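You operate a simulated robot arm through the tools that you are given. There is no shell and no other tool. Be economical: measure what you need, move in short steps, check, and stop when the job is done.

You run a simulated robot arm. Do the job below in one go: nothing can be reset, and whatever is moved stays where it is left.

## Task
Pour off the vase's water, pack vase and stemmed glass, push the crate back.
Fine: old water into the water dish, a teaspoonful left at most, none spilt; set glass down softly; slide the crate into the niche. Set down upright: orange vase, stemmed glass.
Where things are to end (x, y in the base frame): grey crate within 35 mm of [670, -140].

The check looks at the end state, three seconds after you hand in, the way a careful person would. Anything else that was tipped, shoved, dropped, spilled or broken makes it a failure.

## Robot
A 7-joint arm with a two-finger parallel gripper, fixed in place. Base frame: the origin is at the foot of the arm, x ahead of it, y to its left, z up. Units: mm, degrees, N and s.
With the tool pointing down near the work surface it reaches from about 280 to 680 mm from the base axis. Its first joint turns from -66.0 to 66.0 degrees. Payload 1.57 kg.
The TCP is the grasp point between the finger pads, 30 mm short of the fingertips. In the tool frame z runs along the fingers and y along their closing line. Largest opening 110 mm; finger width 24, thickness 12; the body of the gripper, 48 by 112 mm, starts 78 mm behind the TCP.
Orientation is told as [roll, pitch, yaw] about the base's x, y, z axes, in that order, counted from this pose: with the fingers straight down and closing along the base's y, the tool's x points along the base's -x, its y along +y and its z along -z.

## Interface
- The arm moves only by the tool jog_arm. Its argument "plan" is one flat list of numbers, 7 for each row, row after row: the shift along the base's x, y, z in units of 100 mm (1.0 is 100 mm), then the turn, a rotation vector about the base's x, y, z in units of 120 degrees (1.0 is 120 degrees), then the opening, from 0 (shut) to 1 (fully open). In form: [dx, dy, dz, wx, wy, wz, gripper, dx, dy, dz, wx, wy, wz, gripper, ...]. A call has 1 to 10 rows; each row is the pose to reach, as a shift and turn from the pose commanded when the call began. A call with a number of a shift or a turn outside -1 to 1 is refused whole. Rows are played at 5 a second. More than 50 mm and 8.6 degrees between two rows, or a gripper value outside its range, and nothing of the call is played. Where a pose cannot be reached the arm comes as near as it can. A force on the tool above 40 N (or 10 N above the force at the start of the call, whichever is more), or a blocked arm, ends the call early, and 0.2 s more pass. The fingers move at their own pace (about 108 mm/s each) and stop on an object; they squeeze with about 28 N. The grip force told is the motor's: it shows also when the fingers shut on nothing. Time passes only in rows, and 0.2 s behind the last, so rows that repeat a pose let the fingers close. The reply holds the time, the measured pose of the TCP, the force on the tool along the base axes, the opening and the grip force, in the units named above and with some noise, with the torque about the TCP (base axes, N m) and any sound that the robot's microphone picked up.
- Cameras (640 x 400 px; columns grow to the right, rows downward): "scene" is fixed at [175.9, -402.2, 1398.7]; the picture's right is [0.66, -0.75, 0.00], its down [-0.47, -0.41, -0.78] and it looks along [0.59, 0.51, -0.62] (base axes); focal length 261 px, centre (320, 200). "wrist" rides on the gripper at [70, 16, -141] in the tool frame; the picture's right is [-0.23, 0.97, 0.00], its down [-0.86, -0.20, -0.48] and it looks along [-0.47, -0.11, 0.88] (tool axes); focal length 222 px, centre (320, 200). There is no depth. A picture from a camera that has moved, and an enlarged one, comes with that camera's place and axes in the base frame and with its lens.
- grab_frame(camera): a new picture of that camera. The clock stands still meanwhile.
- zoom(camera, box): a new picture of the part [left, top, right, bottom] of that camera's present view, enlarged. The clock stands still meanwhile.
- finish_job(): hands the job in; it is judged then, once.

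Go step by step. Nothing tells you positions but the pictures and the camera data: compare them with the known pose of the tool, close in by small moves and look again before you grip or let go. The budget is 120 turns and 84 pictures, counting those below and the enlarged ones. Unless the task says otherwise, let go and move clear before handing in, and close with one line.

The tools are called as name(argument=value, ...) on one line, values as JSON. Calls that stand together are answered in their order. jog_arm: Moves the arm, as the interface text tells. Its arguments: {"type":"object","properties":{"plan":{"type":"array","items":{"type":"number"}}},"required":["plan"]} The other tools are called the same way: grab_frame (camera) takes a picture; zoom (camera, box) takes an enlarged picture of a part of a camera's view; finish_job () hands the job in.

At the start:

```text
clock: 0.0
tcp_pos: [351.1, 26.2, 1227.1]
tcp_rot: [-0.1, 0.0, 0.1]
ft_force: [-0.3, 0.1, 0.7]
ft_torque: [0.04, 0.0, 0.02]
grip_width: 110.2
grasp_force: 0.1
```

scene: 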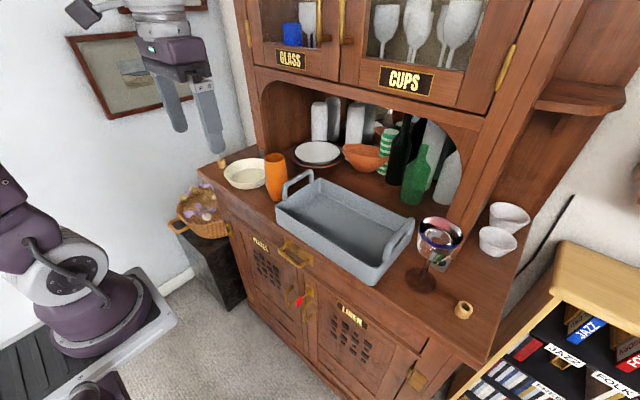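
wrist: 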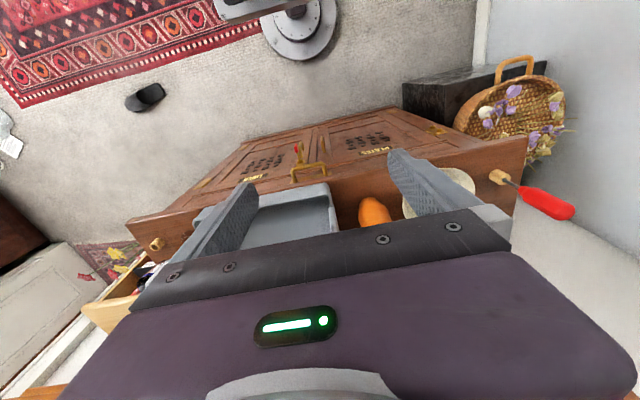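

I see a sideboard with a grey crate (tray), an orange vase, a cream dish left of it and a stemmed glass on the right. I'll enlarge the views to measure positions.

zoom(camera="scene", box=[200, 120, 360, 220])

zoom(camera="scene", box=[360, 190, 520, 330])

zoom(camera="scene", box=[260, 80, 500, 300])

```text
4.00 times, centred on (280, 170) of scene
camera zoom: at [175.9, -402.2, 1398.7], right [0.66, -0.75, 0.0], down [-0.47, -0.41, -0.78], along [0.59, 0.51, -0.62], focal length 1043 px, centre (480, 320)
```

zoom: 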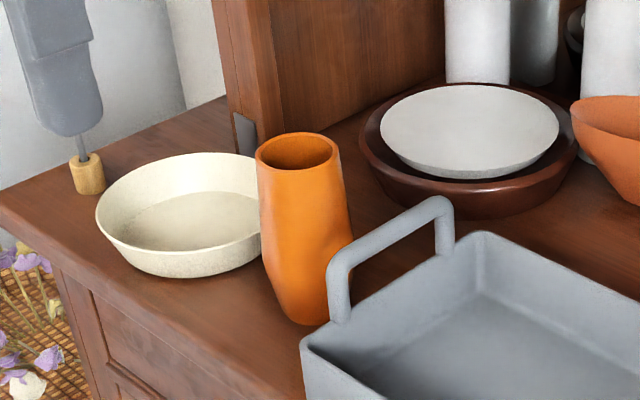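

```text
2.86 times, centred on (440, 260) of scene
camera zoom: at [175.9, -402.2, 1398.7], right [0.66, -0.75, 0.0], down [-0.47, -0.41, -0.78], along [0.59, 0.51, -0.62], focal length 745 px, centre (-23, 29)
```

zoom: 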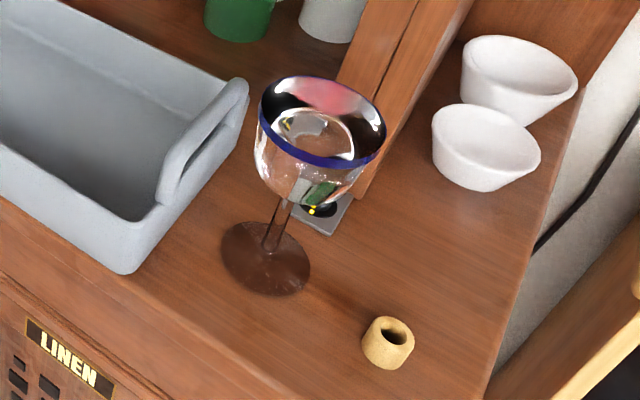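

```text
1.82 times, centred on (380, 190) of scene
camera zoom: at [175.9, -402.2, 1398.7], right [0.66, -0.75, 0.0], down [-0.47, -0.41, -0.78], along [0.59, 0.51, -0.62], focal length 474 px, centre (211, 218)
```

zoom: 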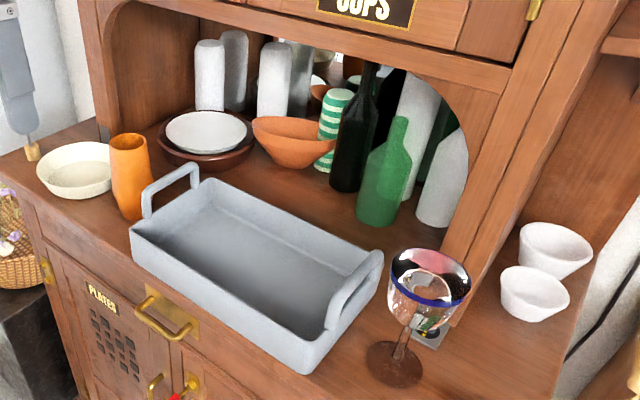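

The sideboard top seems to be at z≈900. I put the vase at about (567,110), the dish at (570,262), the glass at (582,-348) and the crate's centre at about (584,-120). Next I tilt the tool forward for a side view and a forward approach.

jog_arm(plan=[0.06, 0.1, -0.12, 0, -0.0625, 0, 1, 0.12, 0.2, -0.24, 0, -0.125, 0, 1, 0.18, 0.3, -0.36, 0, -0.1875, 0, 1, 0.24, 0.4, -0.48, 0, -0.25, 0, 1, 0.3, 0.5, -0.6, 0, -0.3125, 0, 1, 0.36, 0.6, -0.72, 0, -0.375, 0, 1, 0.42, 0.7, -0.84, 0, -0.4375, 0, 1, 0.48, 0.8, -0.96, 0, -0.5, 0, 1])

grab_frame(camera="wrist")

grab_frame(camera="scene")

```text
clock: 1.8
tcp_pos: [396.9, 99.8, 1138.9]
tcp_rot: [-0.3, -56.3, 0.1]
ft_force: [-0.4, -0.2, 1.0]
ft_torque: [0.01, 0.02, 0.02]
grip_width: 110.0
grasp_force: 0.2
out of reach, approached as far as the arm can: row 8
```

```text
78 pictures are left
camera wrist: at [240.1, 116.4, 1158.5], right [0.13, 0.97, 0.19], down [0.08, -0.2, 0.98], along [0.99, -0.11, -0.1], focal length 222 px, centre (320, 200)
```

wrist: 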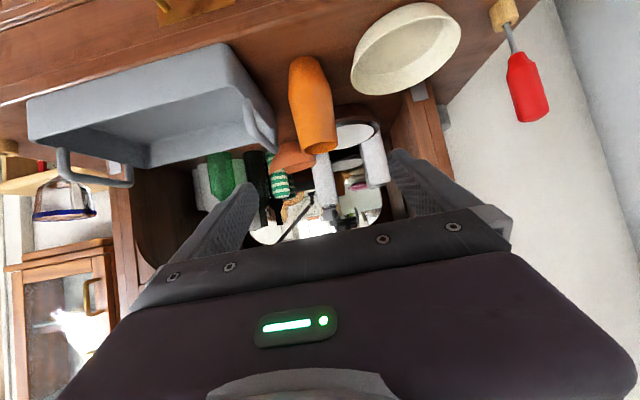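

```text
77 pictures are left
```

scene: 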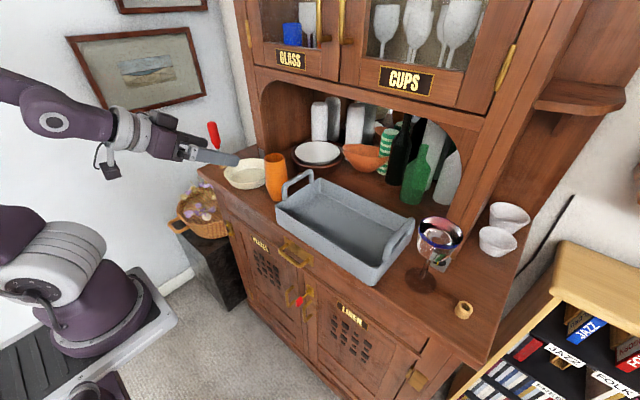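

The vase is ahead at roughly y≈100. I move closer with the fingers partly open, staying above the handle height, to check alignment.

jog_arm(plan=[0.25, 0, -0.25, 0, 0, 0, 0.82, 0.5, 0, -0.55, 0, 0, 0, 0.82, 0.75, 0, -0.85, 0, 0, 0, 0.82, 0.75, 0, -0.85, 0, 0, 0, 0.82])

zoom(camera="wrist", box=[160, 0, 480, 200])

zoom(camera="scene", box=[190, 120, 350, 220])

```text
clock: 2.8
tcp_pos: [425.9, 101.2, 1108.9]
tcp_rot: [-0.1, -56.3, 0.0]
ft_force: [-0.3, 0.2, 0.5]
ft_torque: [0.03, 0.02, 0.0]
grip_width: 90.1
grasp_force: 0.1
out of reach, approached as far as the arm can: row 2, 3, 4
```

```text
2.00 times, centred on (320, 100) of wrist
camera zoom: at [270.0, 118.2, 1129.1], right [0.13, 0.97, 0.19], down [0.08, -0.2, 0.98], along [0.99, -0.11, -0.1], focal length 444 px, centre (320, 400)
```

zoom: 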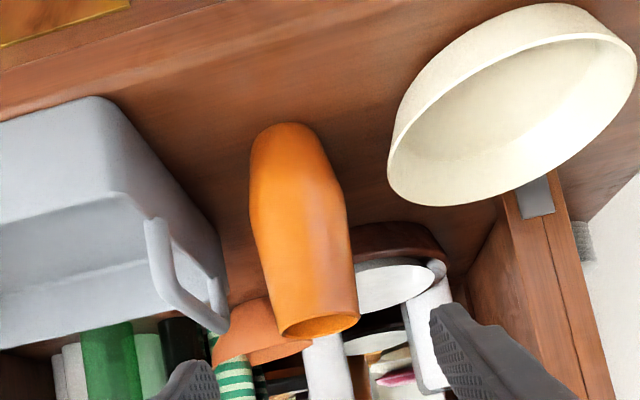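

```text
4.00 times, centred on (270, 170) of scene
camera zoom: at [175.9, -402.2, 1398.7], right [0.66, -0.75, 0.0], down [-0.47, -0.41, -0.78], along [0.59, 0.51, -0.62], focal length 1043 px, centre (520, 320)
```

zoom: 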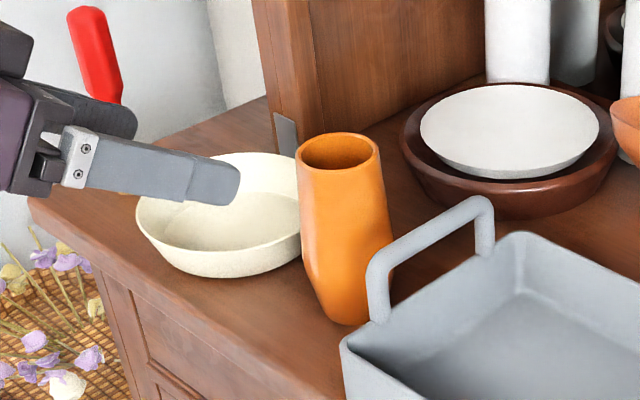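

The arm hit a limit at this pitch when close in. I try going further out first, staying above the vase level.

jog_arm(plan=[0.2, -0.02, 0.05, 0, 0, 0, 0.82, 0.45, -0.04, 0.05, 0, 0, 0, 0.82, 0.65, -0.04, 0, 0, 0, 0, 0.82, 0.65, -0.04, -0.3, 0, 0, 0, 0.82, 0.65, -0.04, -0.6, 0, 0, 0, 0.82])

```text
clock: 4.0
tcp_pos: [438.7, 102.9, 1119.1]
tcp_rot: [-0.1, -56.2, 0.0]
ft_force: [-0.4, -0.4, 0.3]
ft_torque: [0.06, -0.04, 0.0]
grip_width: 90.1
grasp_force: 0.0
out of reach, approached as far as the arm can: row 1, 2, 3, 4, 5
```

I back up and reduce the pitch, to learn how the commanded pose tracks and where the pitch limit lies.

jog_arm(plan=[-0.3, 0, 0.3, 0, 0, 0, 0.82, -0.5, 0, 0.6, 0, 0, 0, 0.82, -0.6, 0, 0.9, 0, 0.04, 0, 0.82, -0.6, 0, 0.9, 0, 0.08, 0, 0.82])

```text
clock: 5.0
tcp_pos: [379.1, 101.3, 1211.3]
tcp_rot: [-0.2, -46.6, 0.0]
ft_force: [0.7, -0.1, -0.2]
ft_torque: [-0.01, 0.0, -0.01]
grip_width: 90.0
grasp_force: 0.1
```

The commanded pose follows the reached one. Now I try a milder pitch of about -42 and move out and down.

jog_arm(plan=[0.2, 0, -0.2, 0, 0.02, 0, 0.82, 0.5, 0, -0.5, 0, 0.04, 0, 0.82, 0.8, 0, -0.8, 0, 0.04, 0, 0.82, 1.0, 0, -1.0, 0, 0.04, 0, 0.82])

```text
clock: 6.0
tcp_pos: [457.6, 89.7, 1137.1]
tcp_rot: [-1.7, -42.3, -0.4]
ft_force: [0.1, 0.0, -0.4]
ft_torque: [0.02, -0.04, 0.0]
grip_width: 90.1
grasp_force: 0.1
out of reach, approached as far as the arm can: row 3, 4
```

Forward pitch is limited by the forearm. A tool pointing left-forward (yawed) should bend sideways instead, and then rolling about the tool axis would pour. I test yawing 60° while staying high.

jog_arm(plan=[0, 0, 0, 0, 0, 0.065, 0.82, 0, 0, 0, 0, 0, 0.13, 0.82, 0, 0, 0, 0, 0, 0.195, 0.82, 0.05, 0, 0, 0, 0, 0.26, 0.82, 0.1, 0, 0, 0, 0, 0.325, 0.82, 0.2, 0, 0, 0, 0, 0.39, 0.82, 0.3, 0, 0, 0, 0, 0.455, 0.82, 0.4, 0, 0, 0, 0, 0.5, 0.82, 0.4, 0, 0, 0, 0, 0.5, 0.82])

grab_frame(camera="scene")

```text
clock: 8.0
tcp_pos: [497.5, 90.3, 1137.8]
tcp_rot: [-0.1, -41.8, 60.2]
ft_force: [0.4, -0.1, 0.2]
ft_torque: [0.0, 0.02, 0.0]
grip_width: 90.0
grasp_force: 0.1
```

```text
74 pictures are left
```

scene: 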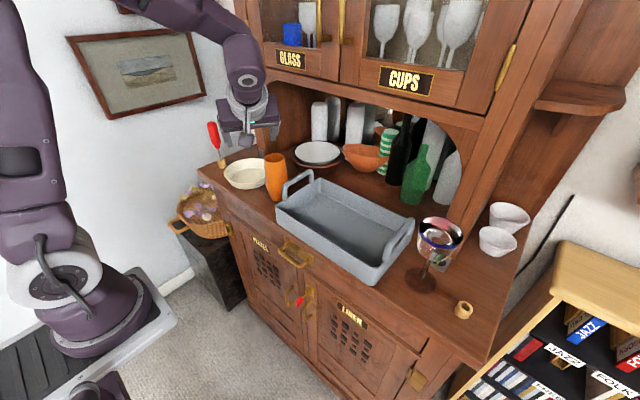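

Yaw works. Now I raise the tilt towards horizontal (another 33°) in this yawed pose.

jog_arm(plan=[0, 0, 0, 0.06, -0.0346, 0, 0.82, 0, 0, 0, 0.12, -0.0693, 0, 0.82, 0, 0, 0, 0.18, -0.104, 0, 0.82, 0, 0, 0, 0.24, -0.1386, 0, 0.82, 0, 0, 0, 0.24, -0.1386, 0, 0.82])

```text
clock: 9.2
tcp_pos: [497.5, 90.6, 1137.7]
tcp_rot: [-0.1, -75.2, 60.0]
ft_force: [0.1, -0.2, 0.2]
ft_torque: [-0.02, 0.0, 0.01]
grip_width: 90.1
grasp_force: 0.1
```

That is reachable. I test the pouring roll in free air, turning the top towards the robot and left.

jog_arm(plan=[0, 0, 0, -0.035, -0.0606, 0, 0.82, 0, 0, 0, -0.07, -0.1212, 0, 0.82, 0, 0, 0, -0.105, -0.1819, 0, 0.82, 0, 0, 0, -0.14, -0.2425, 0, 0.82, 0, 0, 0, -0.175, -0.3031, 0, 0.82, 0, 0, 0, -0.21, -0.3637, 0, 0.82, 0, 0, 0, -0.245, -0.4244, 0, 0.82, 0, 0, 0, -0.28, -0.485, 0, 0.82, 0, 0, 0, -0.315, -0.5456, 0, 0.82, 0, 0, 0, -0.35, -0.6062, 0, 0.82])

```text
clock: 11.4
tcp_pos: [454.5, 110.5, 1150.7]
tcp_rot: [-53.8, -48.0, 117.4]
ft_force: [-0.7, 1.0, 1.2]
ft_torque: [-0.1, -0.01, -0.15]
grip_width: 90.5
grasp_force: 0.0
out of reach, approached as far as the arm can: row 3, 4, 5, 6, 7, 8, 9, 10
```

That direction hits a limit after about 30°, so I go back. I'll try the opposite roll.

jog_arm(plan=[0.09, -0.04, -0.02, 0.0414, 0.041, -0.0131, 0.82, 0.17, -0.08, -0.05, 0.0827, 0.082, -0.0263, 0.82, 0.26, -0.12, -0.08, 0.1241, 0.123, -0.0394, 0.82, 0.34, -0.16, -0.1, 0.1654, 0.164, -0.0526, 0.82, 0.43, -0.2, -0.13, 0.2068, 0.2049, -0.0657, 0.82])

jog_arm(plan=[0, 0, 0, 0.035, 0.0606, 0, 0.82, 0, 0, 0, 0.07, 0.1212, 0, 0.82, 0, 0, 0, 0.105, 0.1819, 0, 0.82, 0, 0, 0, 0.14, 0.2425, 0, 0.82, 0, 0, 0, 0.175, 0.3031, 0, 0.82, 0, 0, 0, 0.21, 0.3637, 0, 0.82, 0, 0, 0, 0.245, 0.4244, 0, 0.82, 0, 0, 0, 0.28, 0.485, 0, 0.82, 0, 0, 0, 0.315, 0.5456, 0, 0.82, 0, 0, 0, 0.35, 0.6062, 0, 0.82])

```text
clock: 12.6
tcp_pos: [500.2, 89.1, 1136.0]
tcp_rot: [0.2, -75.0, 59.5]
ft_force: [0.5, -0.7, -0.8]
ft_torque: [-0.03, 0.0, 0.02]
grip_width: 90.0
grasp_force: 0.0
```

```text
clock: 14.8
tcp_pos: [499.7, 88.8, 1137.6]
tcp_rot: [88.4, -5.7, -14.8]
ft_force: [0.0, 0.2, -0.7]
ft_torque: [0.02, 0.03, 0.03]
grip_width: 90.1
grasp_force: 0.1
```

The positive roll works to 84°. I check a further 42°.

jog_arm(plan=[0, 0, 0, 0.035, 0.0606, 0, 0.82, 0, 0, 0, 0.07, 0.1212, 0, 0.82, 0, 0, 0, 0.105, 0.1819, 0, 0.82, 0, 0, 0, 0.14, 0.2425, 0, 0.82, 0, 0, 0, 0.175, 0.3031, 0, 0.82])

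```text
clock: 16.0
tcp_pos: [498.7, 89.3, 1137.1]
tcp_rot: [100.6, 34.7, -11.7]
ft_force: [-0.2, -1.1, -0.1]
ft_torque: [0.01, -0.01, 0.03]
grip_width: 90.2
grasp_force: 0.1
```

A roll of 126° is feasible, so I can pour towards (+x,-y). Now I unroll, then position above the vase with the tool pitched -60 and yawed 60.

jog_arm(plan=[0, 0, 0, -0.035, -0.0606, 0, 0.82, 0, 0, 0, -0.07, -0.1212, 0, 0.82, 0, 0, 0, -0.105, -0.1819, 0, 0.82, 0, 0, 0, -0.14, -0.2425, 0, 0.82, 0, 0, 0, -0.175, -0.3031, 0, 0.82, 0, 0, 0, -0.21, -0.3637, 0, 0.82, 0, 0, 0, -0.245, -0.4244, 0, 0.82, 0, 0, 0, -0.28, -0.485, 0, 0.82, 0, 0, 0, -0.315, -0.5456, 0, 0.82, 0, 0, 0, -0.35, -0.6062, 0, 0.82])

jog_arm(plan=[0, 0, 0, -0.035, -0.0606, 0, 0.82, 0, 0, 0, -0.07, -0.1212, 0, 0.82, 0, 0, 0, -0.105, -0.1819, 0, 0.82, 0, 0, 0, -0.14, -0.2425, 0, 0.82, 0, 0, 0, -0.175, -0.3031, 0, 0.82])

jog_arm(plan=[0.2, 0.02, 0, -0.054, 0.031, 0, 0.82, 0.4, 0.05, 0, -0.108, 0.0625, 0, 0.82, 0.6, 0.08, -0.1, -0.108, 0.0625, 0, 0.82, 0.76, 0.08, -0.2, -0.108, 0.0625, 0, 0.82])

grab_frame(camera="wrist")

zoom(camera="scene", box=[190, 80, 350, 220])

```text
clock: 18.2
tcp_pos: [499.0, 89.5, 1136.7]
tcp_rot: [73.7, -46.0, -8.0]
ft_force: [0.4, 0.3, -0.3]
ft_torque: [0.01, -0.04, -0.02]
grip_width: 90.2
grasp_force: 0.0
```

```text
clock: 19.4
tcp_pos: [497.9, 87.8, 1137.0]
tcp_rot: [-0.7, -75.0, 60.3]
ft_force: [0.3, -1.2, -0.5]
ft_torque: [0.01, 0.0, -0.03]
grip_width: 90.2
grasp_force: 0.0
```

```text
clock: 20.4
tcp_pos: [576.4, 97.4, 1115.9]
tcp_rot: [-0.1, -59.9, 59.9]
ft_force: [-0.5, 0.7, 0.1]
ft_torque: [0.01, -0.03, -0.01]
grip_width: 90.0
grasp_force: 0.1
```

```text
73 pictures are left
camera wrist: at [483.2, -30.5, 1126.4], right [-0.79, 0.59, 0.2], down [0.18, -0.09, 0.98], along [0.59, 0.8, -0.04], focal length 222 px, centre (320, 200)
```

wrist: 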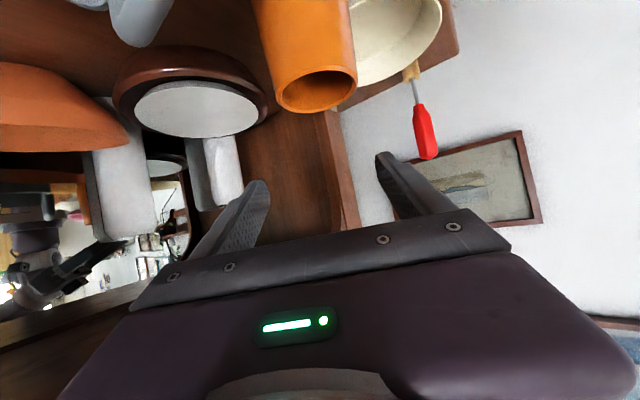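

```text
2.86 times, centred on (270, 150) of scene
camera zoom: at [175.9, -402.2, 1398.7], right [0.66, -0.75, 0.0], down [-0.47, -0.41, -0.78], along [0.59, 0.51, -0.62], focal length 745 px, centre (463, 343)
```

zoom: 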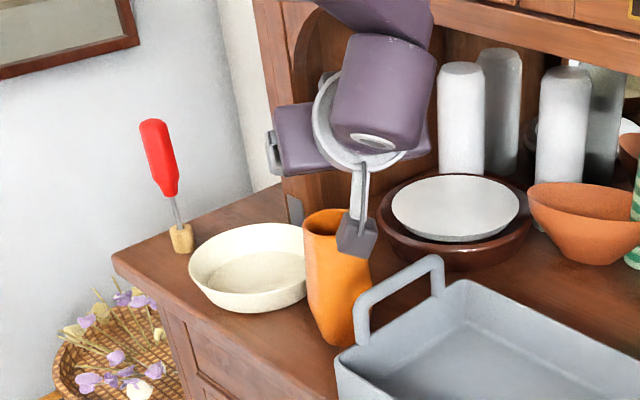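

The rim appears centred at about (567,105). I shift the TCP there and go to just above the rim.

jog_arm(plan=[-0.09, 0.08, 0, 0, 0, 0, 0.82, -0.09, 0.08, -0.25, 0, 0, 0, 0.85, -0.09, 0.08, -0.45, 0, 0, 0, 0.85])

grab_frame(camera="wrist")

```text
clock: 21.2
tcp_pos: [566.0, 105.6, 1071.4]
tcp_rot: [-0.1, -60.0, 60.0]
ft_force: [-0.5, -0.3, 0.3]
ft_torque: [0.03, 0.0, 0.0]
grip_width: 93.5
grasp_force: 0.1
```

```text
71 pictures are left
camera wrist: at [472.7, -22.7, 1082.5], right [-0.79, 0.59, 0.2], down [0.18, -0.09, 0.98], along [0.59, 0.81, -0.04], focal length 222 px, centre (320, 200)
```

wrist: 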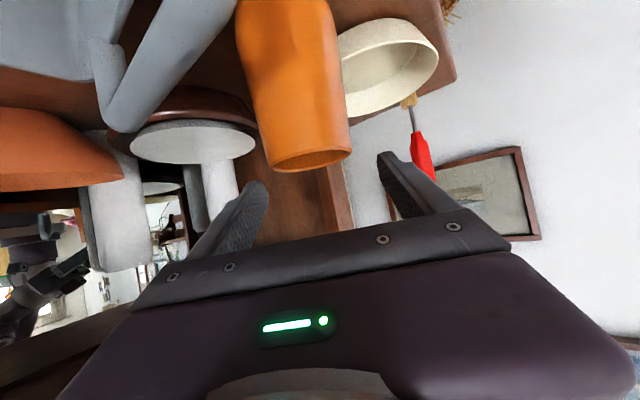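

Well centred. I descend to z≈1005 and close.

jog_arm(plan=[0.02, 0.01, -0.3, 0, 0, 0, 0.85, 0.03, 0.015, -0.5, 0, 0, 0, 0.85, 0.03, 0.015, -0.66, 0, 0, 0, 0.85])

grab_frame(camera="wrist")

zoom(camera="scene", box=[230, 120, 350, 220])

```text
clock: 22.0
tcp_pos: [568.9, 107.1, 1008.0]
tcp_rot: [-0.9, -60.4, 60.7]
ft_force: [-11.4, -6.1, 39.1]
ft_torque: [-3.54, -0.34, -1.01]
grip_width: 93.4
grasp_force: 0.1
```

```text
70 pictures are left
camera wrist: at [476.6, -20.5, 1017.7], right [-0.79, 0.59, 0.19], down [0.17, -0.09, 0.98], along [0.59, 0.81, -0.03], focal length 222 px, centre (320, 200)
```

wrist: 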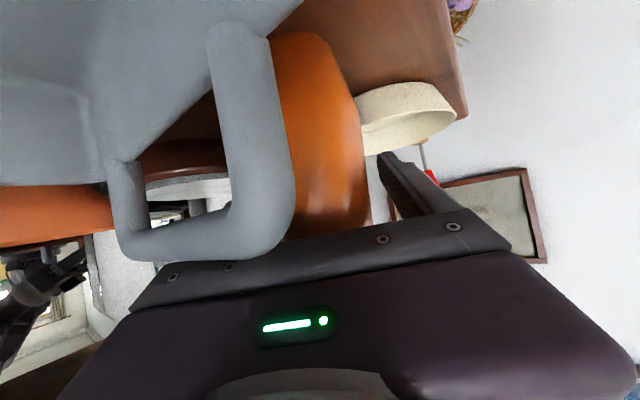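

```text
4.00 times, centred on (290, 170) of scene
camera zoom: at [174.9, -402.4, 1398.8], right [0.66, -0.75, 0.0], down [-0.47, -0.41, -0.78], along [0.59, 0.51, -0.62], focal length 1043 px, centre (440, 320)
```

zoom: 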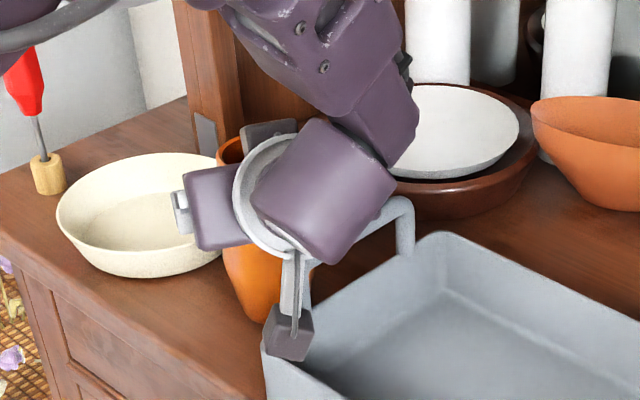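

The gripper touched something at z≈1008, probably the crate handle under the palm. I back straight up and look.

jog_arm(plan=[0, 0, 0.2, 0, 0, 0, 0.85, 0, 0, 0.6, 0, 0, 0, 0.85, 0, 0, 0.9, 0, 0, 0, 0.85])

grab_frame(camera="scene")

```text
clock: 22.8
tcp_pos: [569.1, 107.5, 1097.3]
tcp_rot: [0.0, -59.9, 59.9]
ft_force: [-0.7, -0.1, 0.1]
ft_torque: [-0.02, 0.03, -0.01]
grip_width: 93.4
grasp_force: 0.0
```

```text
68 pictures are left
```

scene: 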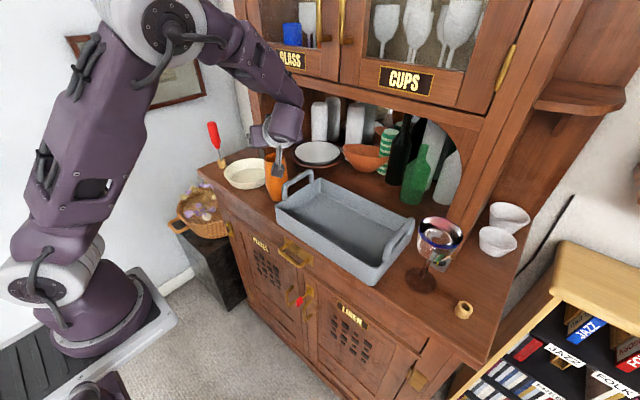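

The crate is unmoved. I yaw to α≈28° so the palm clears the handle, still above the vase.

jog_arm(plan=[0, 0, 0, 0, 0, -0.067, 0.85, 0, 0, 0, 0, 0, -0.134, 0.85, 0, 0, 0, 0, 0, -0.2, 0.85, 0, 0, 0, 0, 0, -0.267, 0.85, 0, 0, 0, 0, 0, -0.267, 0.85])

grab_frame(camera="wrist")

```text
clock: 24.0
tcp_pos: [568.8, 104.9, 1096.5]
tcp_rot: [-0.1, -60.0, 27.9]
ft_force: [0.6, 0.4, -0.5]
ft_torque: [-0.02, 0.0, -0.02]
grip_width: 93.5
grasp_force: 0.0
```

```text
67 pictures are left
camera wrist: at [421.8, 47.8, 1107.1], right [-0.35, 0.91, 0.2], down [0.1, -0.17, 0.98], along [0.93, 0.37, -0.04], focal length 222 px, centre (320, 200)
```

wrist: 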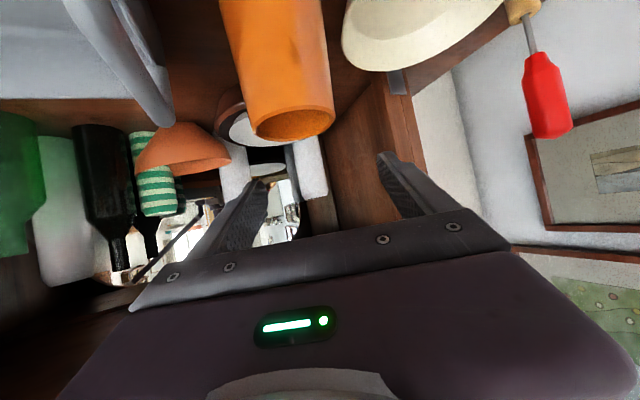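

The handle tops reach about z≈1028, so I'd rather use a steeper tool (pitch -42) to clear them. I first test the pouring motion over the dish with that pitch, with nothing held.

jog_arm(plan=[0, 0.15, 0.05, -0.023, 0.044, 0, 0.85, -0.05, 0.45, 0.1, -0.047, 0.088, 0, 0.85, -0.1, 0.8, 0.15, -0.0704, 0.1325, 0, 0.85, -0.1, 1.0, 0.15, -0.0704, 0.1325, 0, 0.85])

jog_arm(plan=[-0.05, 0.2, 0, 0, 0, 0.067, 0.85, -0.1, 0.4, 0, 0, 0, 0.134, 0.85, -0.15, 0.6, 0, 0, 0, 0.2, 0.85, -0.25, 0.8, 0, 0, 0, 0.267, 0.85, -0.25, 0.8, 0, 0, 0, 0.267, 0.85])

jog_arm(plan=[0, 0, 0, 0.035, 0.0606, 0, 0.82, 0, 0, 0, 0.07, 0.1212, 0, 0.82, 0, 0, 0, 0.105, 0.1819, 0, 0.82, 0, 0, 0, 0.14, 0.2425, 0, 0.82, 0, 0, 0, 0.175, 0.3031, 0, 0.82, 0, 0, 0, 0.21, 0.3637, 0, 0.82, 0, 0, 0, 0.245, 0.4244, 0, 0.82, 0, 0, 0, 0.28, 0.485, 0, 0.82, 0, 0, 0, 0.315, 0.5456, 0, 0.82, 0, 0, 0, 0.35, 0.6062, 0, 0.82])

```text
clock: 25.0
tcp_pos: [559.2, 208.0, 1111.4]
tcp_rot: [-0.1, -42.1, 27.9]
ft_force: [-0.2, -0.8, -0.3]
ft_torque: [-0.02, -0.01, -0.01]
grip_width: 93.4
grasp_force: 0.0
out of reach, approached as far as the arm can: row 2
```

```text
clock: 26.2
tcp_pos: [534.6, 287.0, 1110.7]
tcp_rot: [0.0, -42.0, 60.1]
ft_force: [-0.4, -0.5, 0.4]
ft_torque: [-0.05, -0.02, 0.01]
grip_width: 93.7
grasp_force: 0.1
```

```text
clock: 28.4
tcp_pos: [533.2, 287.0, 1111.3]
tcp_rot: [85.5, -3.9, 18.2]
ft_force: [-0.3, 0.9, 0.9]
ft_torque: [0.05, -0.03, 0.0]
grip_width: 90.2
grasp_force: 0.0
```

It reaches 84° at the pouring spot; I check the last 42°.

jog_arm(plan=[0, 0, 0, 0.035, 0.0606, 0, 0.82, 0, 0, 0, 0.07, 0.1212, 0, 0.82, 0, 0, 0, 0.105, 0.1819, 0, 0.82, 0, 0, 0, 0.14, 0.2425, 0, 0.82, 0, 0, 0, 0.175, 0.3031, 0, 0.82])

grab_frame(camera="scene")

grab_frame(camera="wrist")

```text
clock: 29.8
tcp_pos: [534.2, 281.7, 1173.3]
tcp_rot: [107.7, 15.4, 21.4]
ft_force: [-0.2, -0.2, -1.2]
ft_torque: [-0.01, -0.01, -0.01]
grip_width: 90.2
grasp_force: 0.1
out of reach, approached as far as the arm can: row 4, 5
stopped in row 5: the arm was blocked; the commanded pose is now the measured one
```

```text
66 pictures are left
```

scene: 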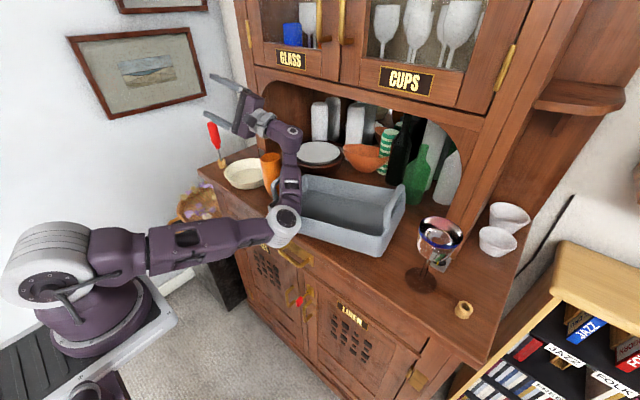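

```text
65 pictures are left
camera wrist: at [516.2, 124.2, 1164.6], right [0.54, -0.11, 0.83], down [0.83, -0.1, -0.55], along [0.14, 0.99, 0.04], focal length 222 px, centre (320, 200)
```

wrist: 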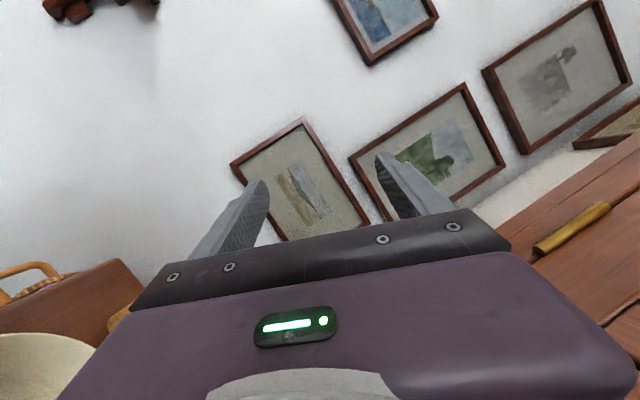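

The wrist link dipped low and seems to have shoved the crate back a bit. I carefully reverse the roll while rising, then inspect.

jog_arm(plan=[0, 0, 0.15, -0.03, -0.052, 0, 0.82, 0, 0, 0.3, -0.06, -0.104, 0, 0.82, 0, 0, 0.45, -0.09, -0.156, 0, 0.82])

zoom(camera="scene", box=[200, 80, 500, 300])

```text
clock: 30.6
tcp_pos: [535.9, 282.1, 1214.4]
tcp_rot: [91.2, 1.9, 18.8]
ft_force: [-0.3, 0.0, 0.3]
ft_torque: [-0.02, 0.0, -0.01]
grip_width: 90.0
grasp_force: 0.0
```

```text
1.82 times, centred on (350, 190) of scene
camera zoom: at [175.9, -402.2, 1398.7], right [0.66, -0.75, 0.0], down [-0.47, -0.41, -0.78], along [0.59, 0.51, -0.62], focal length 474 px, centre (266, 218)
```

zoom: 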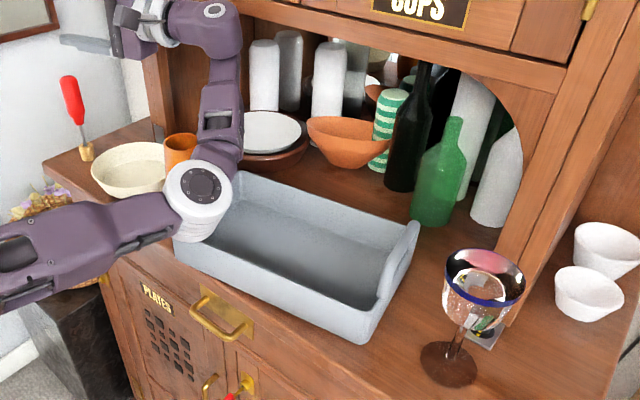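

The crate is shoved back by about 40 mm and left by about 25 mm. I keep unrolling, staying high, then inspect everything.

jog_arm(plan=[0, 0, 0.1, -0.035, -0.0606, 0, 0.82, 0, 0, 0.2, -0.07, -0.1212, 0, 0.82, 0, 0, 0.2, -0.105, -0.1819, 0, 0.82, 0, 0, 0.2, -0.14, -0.2425, 0, 0.82, 0, 0, 0.2, -0.175, -0.3031, 0, 0.82, 0, 0, 0.2, -0.21, -0.3637, 0, 0.82, 0, 0, 0.2, -0.245, -0.4244, 0, 0.82, 0, 0, 0.2, -0.28, -0.485, 0, 0.82, 0, 0, 0.2, -0.315, -0.5456, 0, 0.82, 0, 0, 0.2, -0.35, -0.6062, 0, 0.82])

zoom(camera="scene", box=[180, 60, 500, 310])

```text
clock: 32.8
tcp_pos: [537.0, 282.3, 1234.2]
tcp_rot: [10.6, -40.7, 52.6]
ft_force: [0.1, -0.7, -0.2]
ft_torque: [0.01, -0.01, 0.03]
grip_width: 90.1
grasp_force: 0.0
```

```text
1.60 times, centred on (340, 185) of scene
camera zoom: at [175.9, -402.2, 1398.7], right [0.66, -0.75, 0.0], down [-0.47, -0.41, -0.78], along [0.59, 0.51, -0.62], focal length 417 px, centre (288, 224)
```

zoom: 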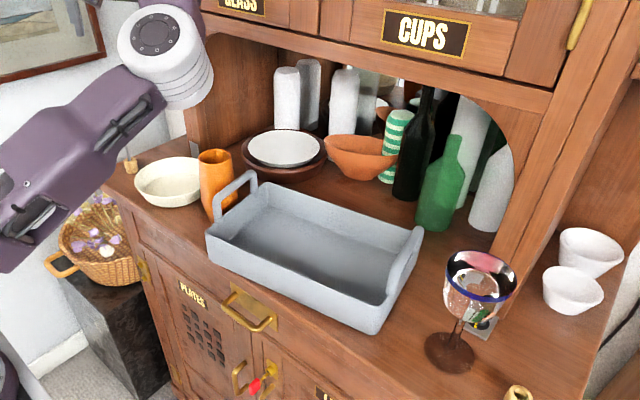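

Nothing is spilt, and the vase and glass are unmoved. The crate is yawed by about 8° with its left end close to the vase. I'll grip the crate's front wall from above and set it straight at about (600,-130), which also frees the approach to the vase. First I bring the tool upright and move over there.

jog_arm(plan=[-0.1, -0.4, 0, -0.0333, -0.0577, 0, 0.6, -0.2, -0.8, 0, -0.0333, -0.0577, 0, 0.6, -0.3, -1.0, 0, -0.0333, -0.0577, 0, 0.6])

jog_arm(plan=[0, -0.4, 0, -0.06, 0.035, 0, 0.6, 0, -0.8, 0, -0.121, 0.07, 0, 0.6, 0, -1.0, 0, -0.182, 0.105, 0, 0.6, 0, -1.0, 0, -0.242, 0.14, 0, 0.6, 0, -1.0, 0, -0.303, 0.175, 0, 0.6, 0, -1.0, 0, -0.303, 0.175, 0, 0.6])

jog_arm(plan=[0, -0.4, -0.2, 0, 0, 0.065, 0.6, 0, -0.8, -0.4, 0, 0, 0.13, 0.6, 0, -1.0, -0.6, 0, 0, 0.195, 0.6, 0, -1.0, -0.8, 0, 0, 0.26, 0.6, 0, -1.0, -0.8, 0, 0, 0.317, 0.6, 0, -1.0, -0.8, 0, 0, 0.317, 0.6])

grab_frame(camera="wrist")

```text
clock: 33.6
tcp_pos: [505.9, 182.7, 1233.7]
tcp_rot: [0.2, -41.1, 59.4]
ft_force: [1.2, -0.5, 0.0]
ft_torque: [0.01, -0.01, 0.02]
grip_width: 66.0
grasp_force: 0.2
```

```text
clock: 35.0
tcp_pos: [434.3, 107.2, 1184.2]
tcp_rot: [-0.4, 0.9, 59.3]
ft_force: [0.2, 0.2, -0.8]
ft_torque: [-0.02, 0.0, -0.04]
grip_width: 66.0
grasp_force: 0.0
out of reach, approached as far as the arm can: row 1, 2, 3, 4, 5, 6
```

```text
clock: 36.4
tcp_pos: [332.2, 63.2, 1071.8]
tcp_rot: [-0.4, 0.8, 97.6]
ft_force: [0.0, -0.7, -0.1]
ft_torque: [-0.01, -0.05, 0.01]
grip_width: 65.9
grasp_force: 0.0
out of reach, approached as far as the arm can: row 1, 2, 3, 4, 5, 6
```

```text
62 pictures are left
camera wrist: at [324.1, -6.1, 1213.9], right [-1.0, 0.1, -0.01], down [0.08, 0.88, 0.47], along [0.05, 0.47, -0.88], focal length 222 px, centre (320, 200)
```

wrist: 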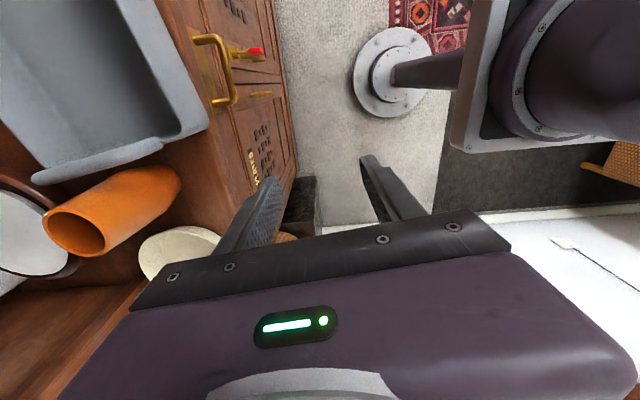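

The arm drifted, probably from an awkward elbow posture. I look at the scene.

grab_frame(camera="scene")

```text
61 pictures are left
```

scene: 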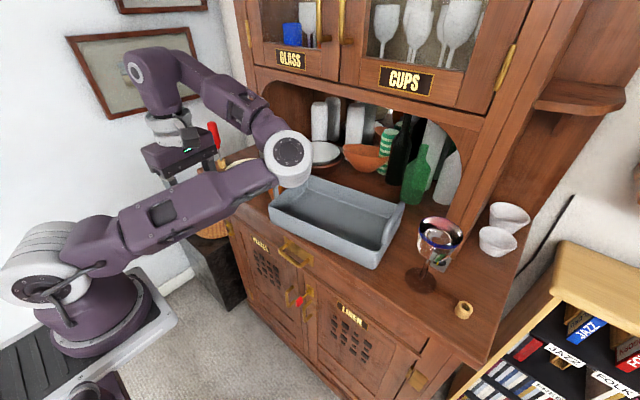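

The elbow has swung out in front of the arm, over the crate. I raise the hand straight up to bring the elbow back up.

jog_arm(plan=[0, 0, 0.4, 0, 0, -0.06, 0.6, 0, 0, 0.8, 0, 0, -0.12, 0.6, 0, 0, 1.0, 0, 0, -0.18, 0.6])

jog_arm(plan=[0, 0, 0.4, 0, 0, -0.06, 0.6, 0, 0, 0.8, 0, 0, -0.12, 0.6, 0, 0, 1.0, 0, 0, -0.18, 0.6])

grab_frame(camera="scene")

```text
clock: 37.2
tcp_pos: [335.5, 64.9, 1173.3]
tcp_rot: [-0.4, 0.8, 75.7]
ft_force: [0.6, 0.8, 0.4]
ft_torque: [-0.01, 0.02, 0.0]
grip_width: 66.1
grasp_force: 0.1
```

```text
clock: 38.0
tcp_pos: [335.3, 64.8, 1273.1]
tcp_rot: [-0.2, 0.7, 53.9]
ft_force: [0.2, -0.1, -0.1]
ft_torque: [-0.03, 0.02, 0.02]
grip_width: 65.8
grasp_force: 0.1
```

```text
60 pictures are left
```

scene: 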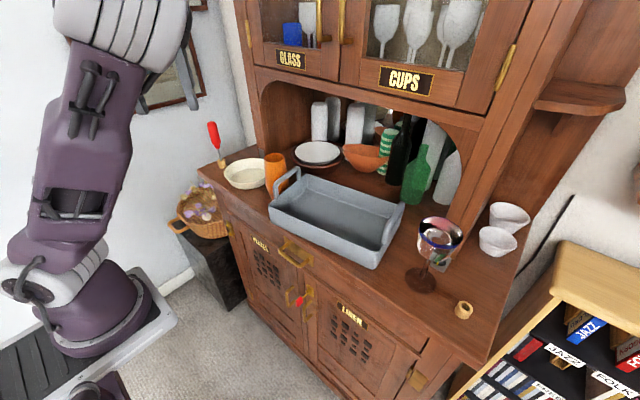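

The elbow is up again. Now I move over the crate's front wall with the tool straight down and yaw about 98.

jog_arm(plan=[0.3, -0.3, 0, 0, 0, 0.06, 0.6, 0.6, -0.6, 0, 0, 0, 0.12, 0.6, 0.9, -0.9, -0.05, 0, 0, 0.18, 0.6, 1.0, -1.0, -0.3, 0, 0, 0.24, 0.6, 1.0, -1.0, -0.6, 0, 0, 0.3, 0.6, 1.0, -1.0, -0.9, 0, 0, 0.37, 0.6])

grab_frame(camera="wrist")

grab_frame(camera="scene")

```text
clock: 39.4
tcp_pos: [307.8, 51.5, 1117.2]
tcp_rot: [-0.4, 0.7, 98.8]
ft_force: [-0.1, -0.4, 0.8]
ft_torque: [0.04, -0.02, 0.02]
grip_width: 65.8
grasp_force: 0.2
out of reach, approached as far as the arm can: row 1, 2, 3, 4, 5, 6
```

```text
59 pictures are left
camera wrist: at [301.8, -17.7, 1259.3], right [-1.0, 0.08, -0.01], down [0.06, 0.88, 0.47], along [0.05, 0.47, -0.88], focal length 222 px, centre (320, 200)
```

wrist: 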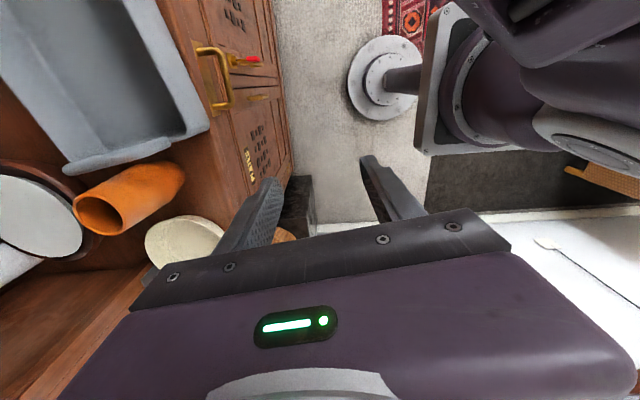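

```text
58 pictures are left
```

scene: 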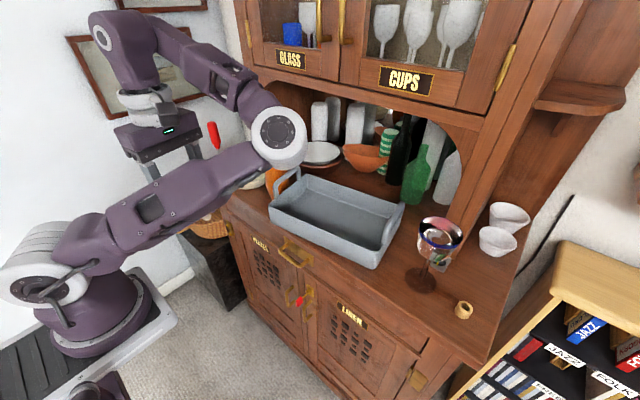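

A joint limit is in the way at this yaw. I go back up and unwind the yaw to 0.

jog_arm(plan=[0.1, 0, 0.4, 0, 0, -0.06, 0.6, 0.2, 0, 0.8, 0, 0, -0.12, 0.6, 0.25, 0, 1.0, 0, 0, -0.18, 0.6, 0.25, 0, 1.0, 0, 0, -0.24, 0.6, 0.25, 0, 1.0, 0, 0, -0.3, 0.6, 0.25, 0, 1.0, 0, 0, -0.36, 0.6])

jog_arm(plan=[0.1, -0.05, 0.1, 0, 0, -0.06, 0.6, 0.2, -0.1, 0.1, 0, 0, -0.12, 0.6, 0.25, -0.15, 0.1, 0, 0, -0.18, 0.6, 0.25, -0.2, 0.1, 0, 0, -0.24, 0.6, 0.25, -0.2, 0.1, 0, 0, -0.3, 0.6, 0.25, -0.25, 0.1, 0, 0, -0.36, 0.6, 0.25, -0.25, 0.1, 0, 0, -0.42, 0.6, 0.25, -0.25, 0.1, 0, 0, -0.46, 0.6])

grab_frame(camera="scene")

```text
clock: 40.8
tcp_pos: [331.1, 51.6, 1217.0]
tcp_rot: [-0.3, 0.8, 55.5]
ft_force: [-0.4, 0.6, -0.5]
ft_torque: [0.02, -0.03, -0.02]
grip_width: 66.3
grasp_force: 0.1
out of reach, approached as far as the arm can: row 1, 2, 3
```

```text
clock: 42.6
tcp_pos: [355.5, 28.4, 1226.5]
tcp_rot: [-0.4, 0.7, 0.2]
ft_force: [-0.3, 0.1, 0.6]
ft_torque: [0.01, -0.03, -0.01]
grip_width: 65.9
grasp_force: 0.0
```

```text
57 pictures are left
```

scene: 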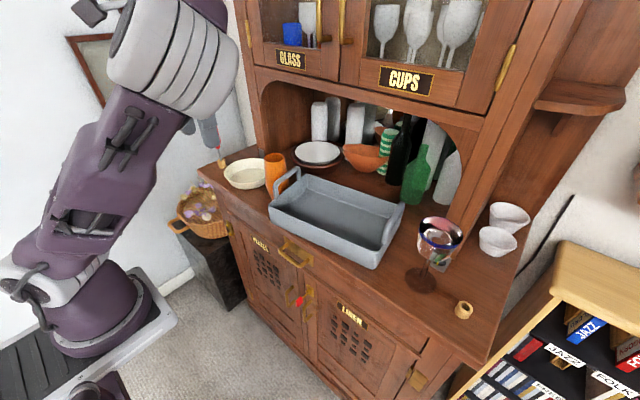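

The hand is back near the start pose, with the elbow leaning right. I test moving out over the crate with yaw 0.

jog_arm(plan=[0.4, -0.3, 0, 0, 0, 0, 0.6, 0.8, -0.6, 0, 0, 0, 0, 0.6, 1.0, -0.9, 0, 0, 0, 0, 0.6, 1.0, -1.0, -0.4, 0, 0, 0, 0.6, 1.0, -1.0, -0.6, 0, 0, 0, 0.6])

grab_frame(camera="scene")

```text
clock: 43.8
tcp_pos: [455.2, -73.1, 1167.3]
tcp_rot: [-0.5, 0.7, 0.3]
ft_force: [0.3, 0.1, 0.2]
ft_torque: [0.02, -0.03, 0.01]
grip_width: 66.1
grasp_force: 0.1
```

```text
56 pictures are left
```

scene: 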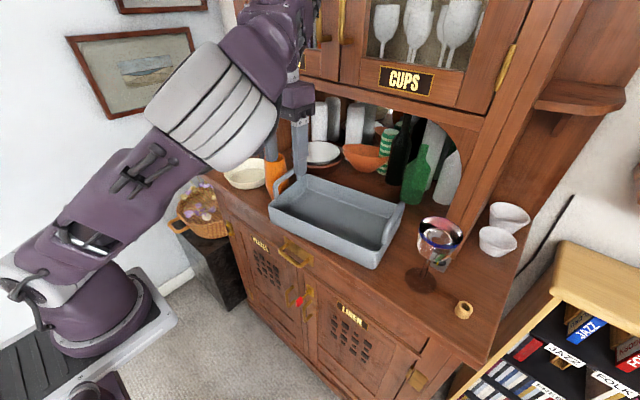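

That works. Now I yaw to about -82 and move above the front wall.

jog_arm(plan=[0.1, -0.05, 0, 0, 0, -0.0685, 0.6, 0.2, -0.1, 0, 0, 0, -0.137, 0.6, 0.3, -0.15, 0, 0, 0, -0.2055, 0.6, 0.4, -0.2, 0, 0, 0, -0.274, 0.6, 0.5, -0.24, 0, 0, 0, -0.3425, 0.6, 0.6, -0.24, 0, 0, 0, -0.411, 0.6, 0.6, -0.24, -0.1, 0, 0, -0.4795, 0.6, 0.6, -0.24, -0.2, 0, 0, -0.548, 0.6, 0.6, -0.24, -0.3, 0, 0, -0.6165, 0.6, 0.6, -0.24, -0.4, 0, 0, -0.686, 0.6])

grab_frame(camera="wrist")

grab_frame(camera="scene")

```text
clock: 46.0
tcp_pos: [513.9, -97.8, 1126.6]
tcp_rot: [-0.4, 0.8, -82.1]
ft_force: [0.2, -0.1, 0.0]
ft_torque: [-0.03, 0.01, 0.02]
grip_width: 65.7
grasp_force: 0.1
```

```text
55 pictures are left
camera wrist: at [523.4, -28.1, 1269.1], right [1.0, -0.09, -0.01], down [-0.08, -0.88, 0.47], along [-0.05, -0.47, -0.88], focal length 222 px, centre (320, 200)
```

wrist: 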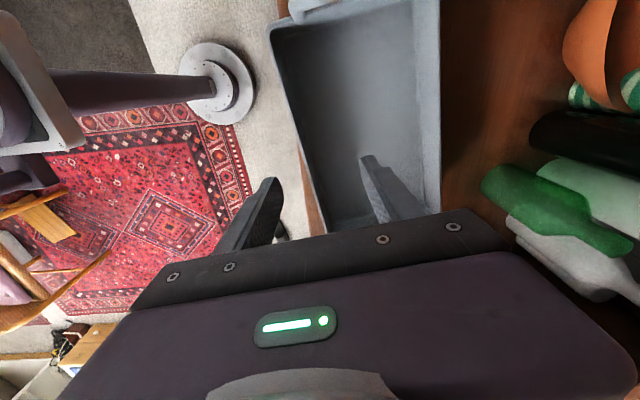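

```text
54 pictures are left
```

scene: 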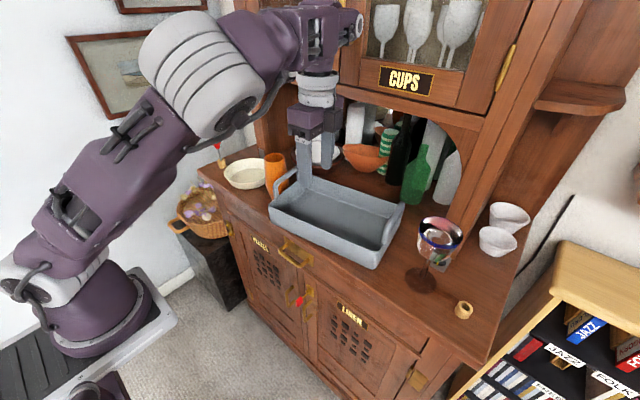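

The two cameras disagree on the front wall's x by about 25 mm. I enlarge both for a better reading.

zoom(camera="wrist", box=[220, 0, 480, 240])

zoom(camera="scene", box=[250, 100, 430, 280])

```text
1.67 times, centred on (350, 120) of wrist
camera zoom: at [523.4, -28.1, 1269.1], right [1.0, -0.09, -0.01], down [-0.08, -0.88, 0.47], along [-0.05, -0.47, -0.88], focal length 370 px, centre (270, 333)
```

zoom: 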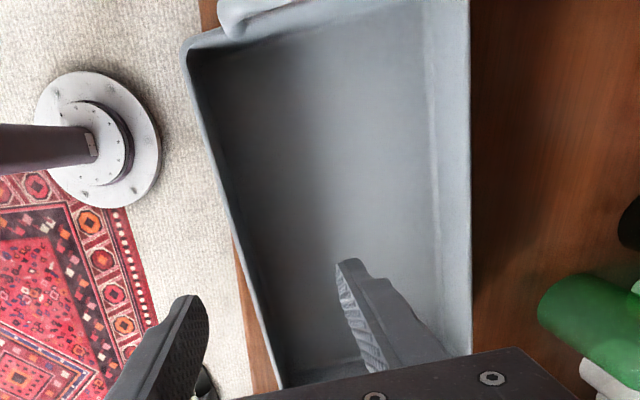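

```text
2.22 times, centred on (340, 190) of scene
camera zoom: at [175.9, -402.2, 1398.7], right [0.66, -0.75, 0.0], down [-0.47, -0.41, -0.78], along [0.59, 0.51, -0.62], focal length 579 px, centre (276, 222)
```

zoom: 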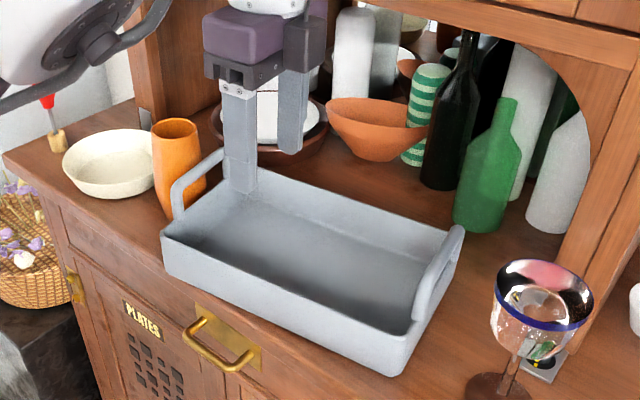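

The cameras agree if the crate's rim is at z≈977, making the crate about 75 mm high and flared, with the front rim at x≈492 here. I shift over the rim and descend astride it.

jog_arm(plan=[-0.12, 0, -0.3, 0, 0, 0, 0.6, -0.22, 0, -0.6, 0, 0, 0, 0.6, -0.22, 0, -1.0, 0, 0, 0, 0.6])

zoom(camera="wrist", box=[200, 40, 460, 240])

```text
clock: 46.8
tcp_pos: [492.6, -97.3, 1025.6]
tcp_rot: [-0.2, 0.9, -82.1]
ft_force: [0.2, 0.4, -0.6]
ft_torque: [-0.01, 0.03, -0.03]
grip_width: 66.1
grasp_force: 0.0
```

```text
2.00 times, centred on (330, 140) of wrist
camera zoom: at [500.8, -28.7, 1168.4], right [1.0, -0.09, -0.01], down [-0.08, -0.88, 0.47], along [-0.05, -0.47, -0.88], focal length 444 px, centre (300, 320)
```

zoom: 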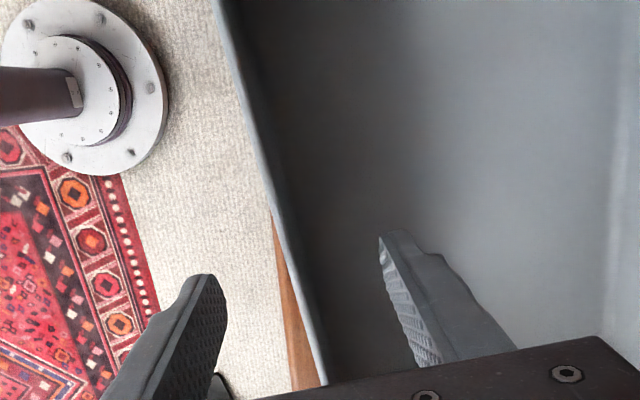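

jog_arm(plan=[-0.09, 0, -0.2, 0, 0, 0, 0.6, -0.09, 0, -0.45, 0, 0, 0, 0.6, -0.09, 0, -0.45, 0, 0, 0, 0.6])

jog_arm(plan=[0, 0, 0, 0, 0, 0, 0.1, 0, 0, 0, 0, 0, 0, 0, 0, 0, 0, 0, 0, 0, 0, 0, 0, 0, 0, 0, 0, 0])

grab_frame(camera="scene")

```text
clock: 47.6
tcp_pos: [485.1, -98.5, 981.7]
tcp_rot: [-0.2, 0.8, -82.0]
ft_force: [0.2, 0.9, 0.8]
ft_torque: [0.01, 0.01, 0.0]
grip_width: 65.9
grasp_force: 0.0
```

```text
clock: 48.6
tcp_pos: [484.7, -97.7, 982.6]
tcp_rot: [-0.3, 0.8, -82.0]
ft_force: [0.6, 1.5, 0.3]
ft_torque: [-0.02, -0.42, 0.3]
grip_width: 5.0
grasp_force: 25.2
```

```text
50 pictures are left
```

scene: 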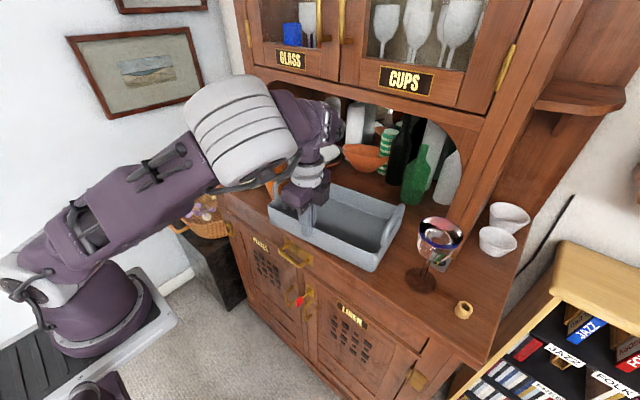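

I have the front wall in the grip (5 mm thick). I straighten and slide the crate gently to the right.

jog_arm(plan=[0.02, -0.04, 0, 0, 0, -0.012, 0, 0.05, -0.08, 0, 0, 0, -0.024, 0, 0.08, -0.12, 0, 0, 0, -0.036, 0, 0.11, -0.16, 0, 0, 0, -0.048, 0, 0.15, -0.2, 0, 0, 0, -0.06, 0, 0.2, -0.24, 0, 0, 0, -0.069, 0])

zoom(camera="scene", box=[230, 100, 510, 310])

```text
clock: 50.0
tcp_pos: [505.2, -121.5, 982.2]
tcp_rot: [-0.3, 0.8, -90.3]
ft_force: [-1.5, 1.2, 0.1]
ft_torque: [-0.01, -0.45, 0.27]
grip_width: 4.8
grasp_force: 25.3
```

```text
1.90 times, centred on (370, 205) of scene
camera zoom: at [175.9, -402.2, 1398.7], right [0.66, -0.75, 0.0], down [-0.47, -0.41, -0.78], along [0.59, 0.51, -0.62], focal length 497 px, centre (225, 190)
```

zoom: 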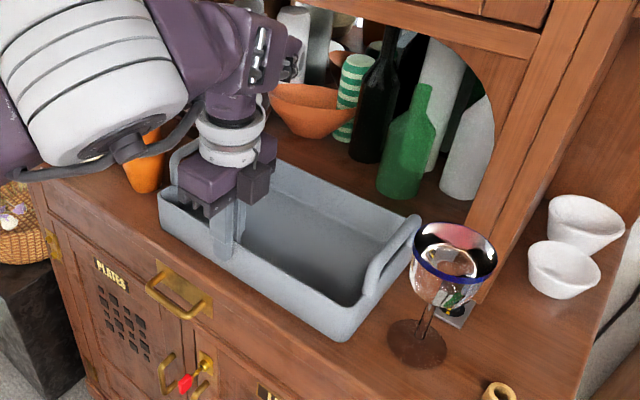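

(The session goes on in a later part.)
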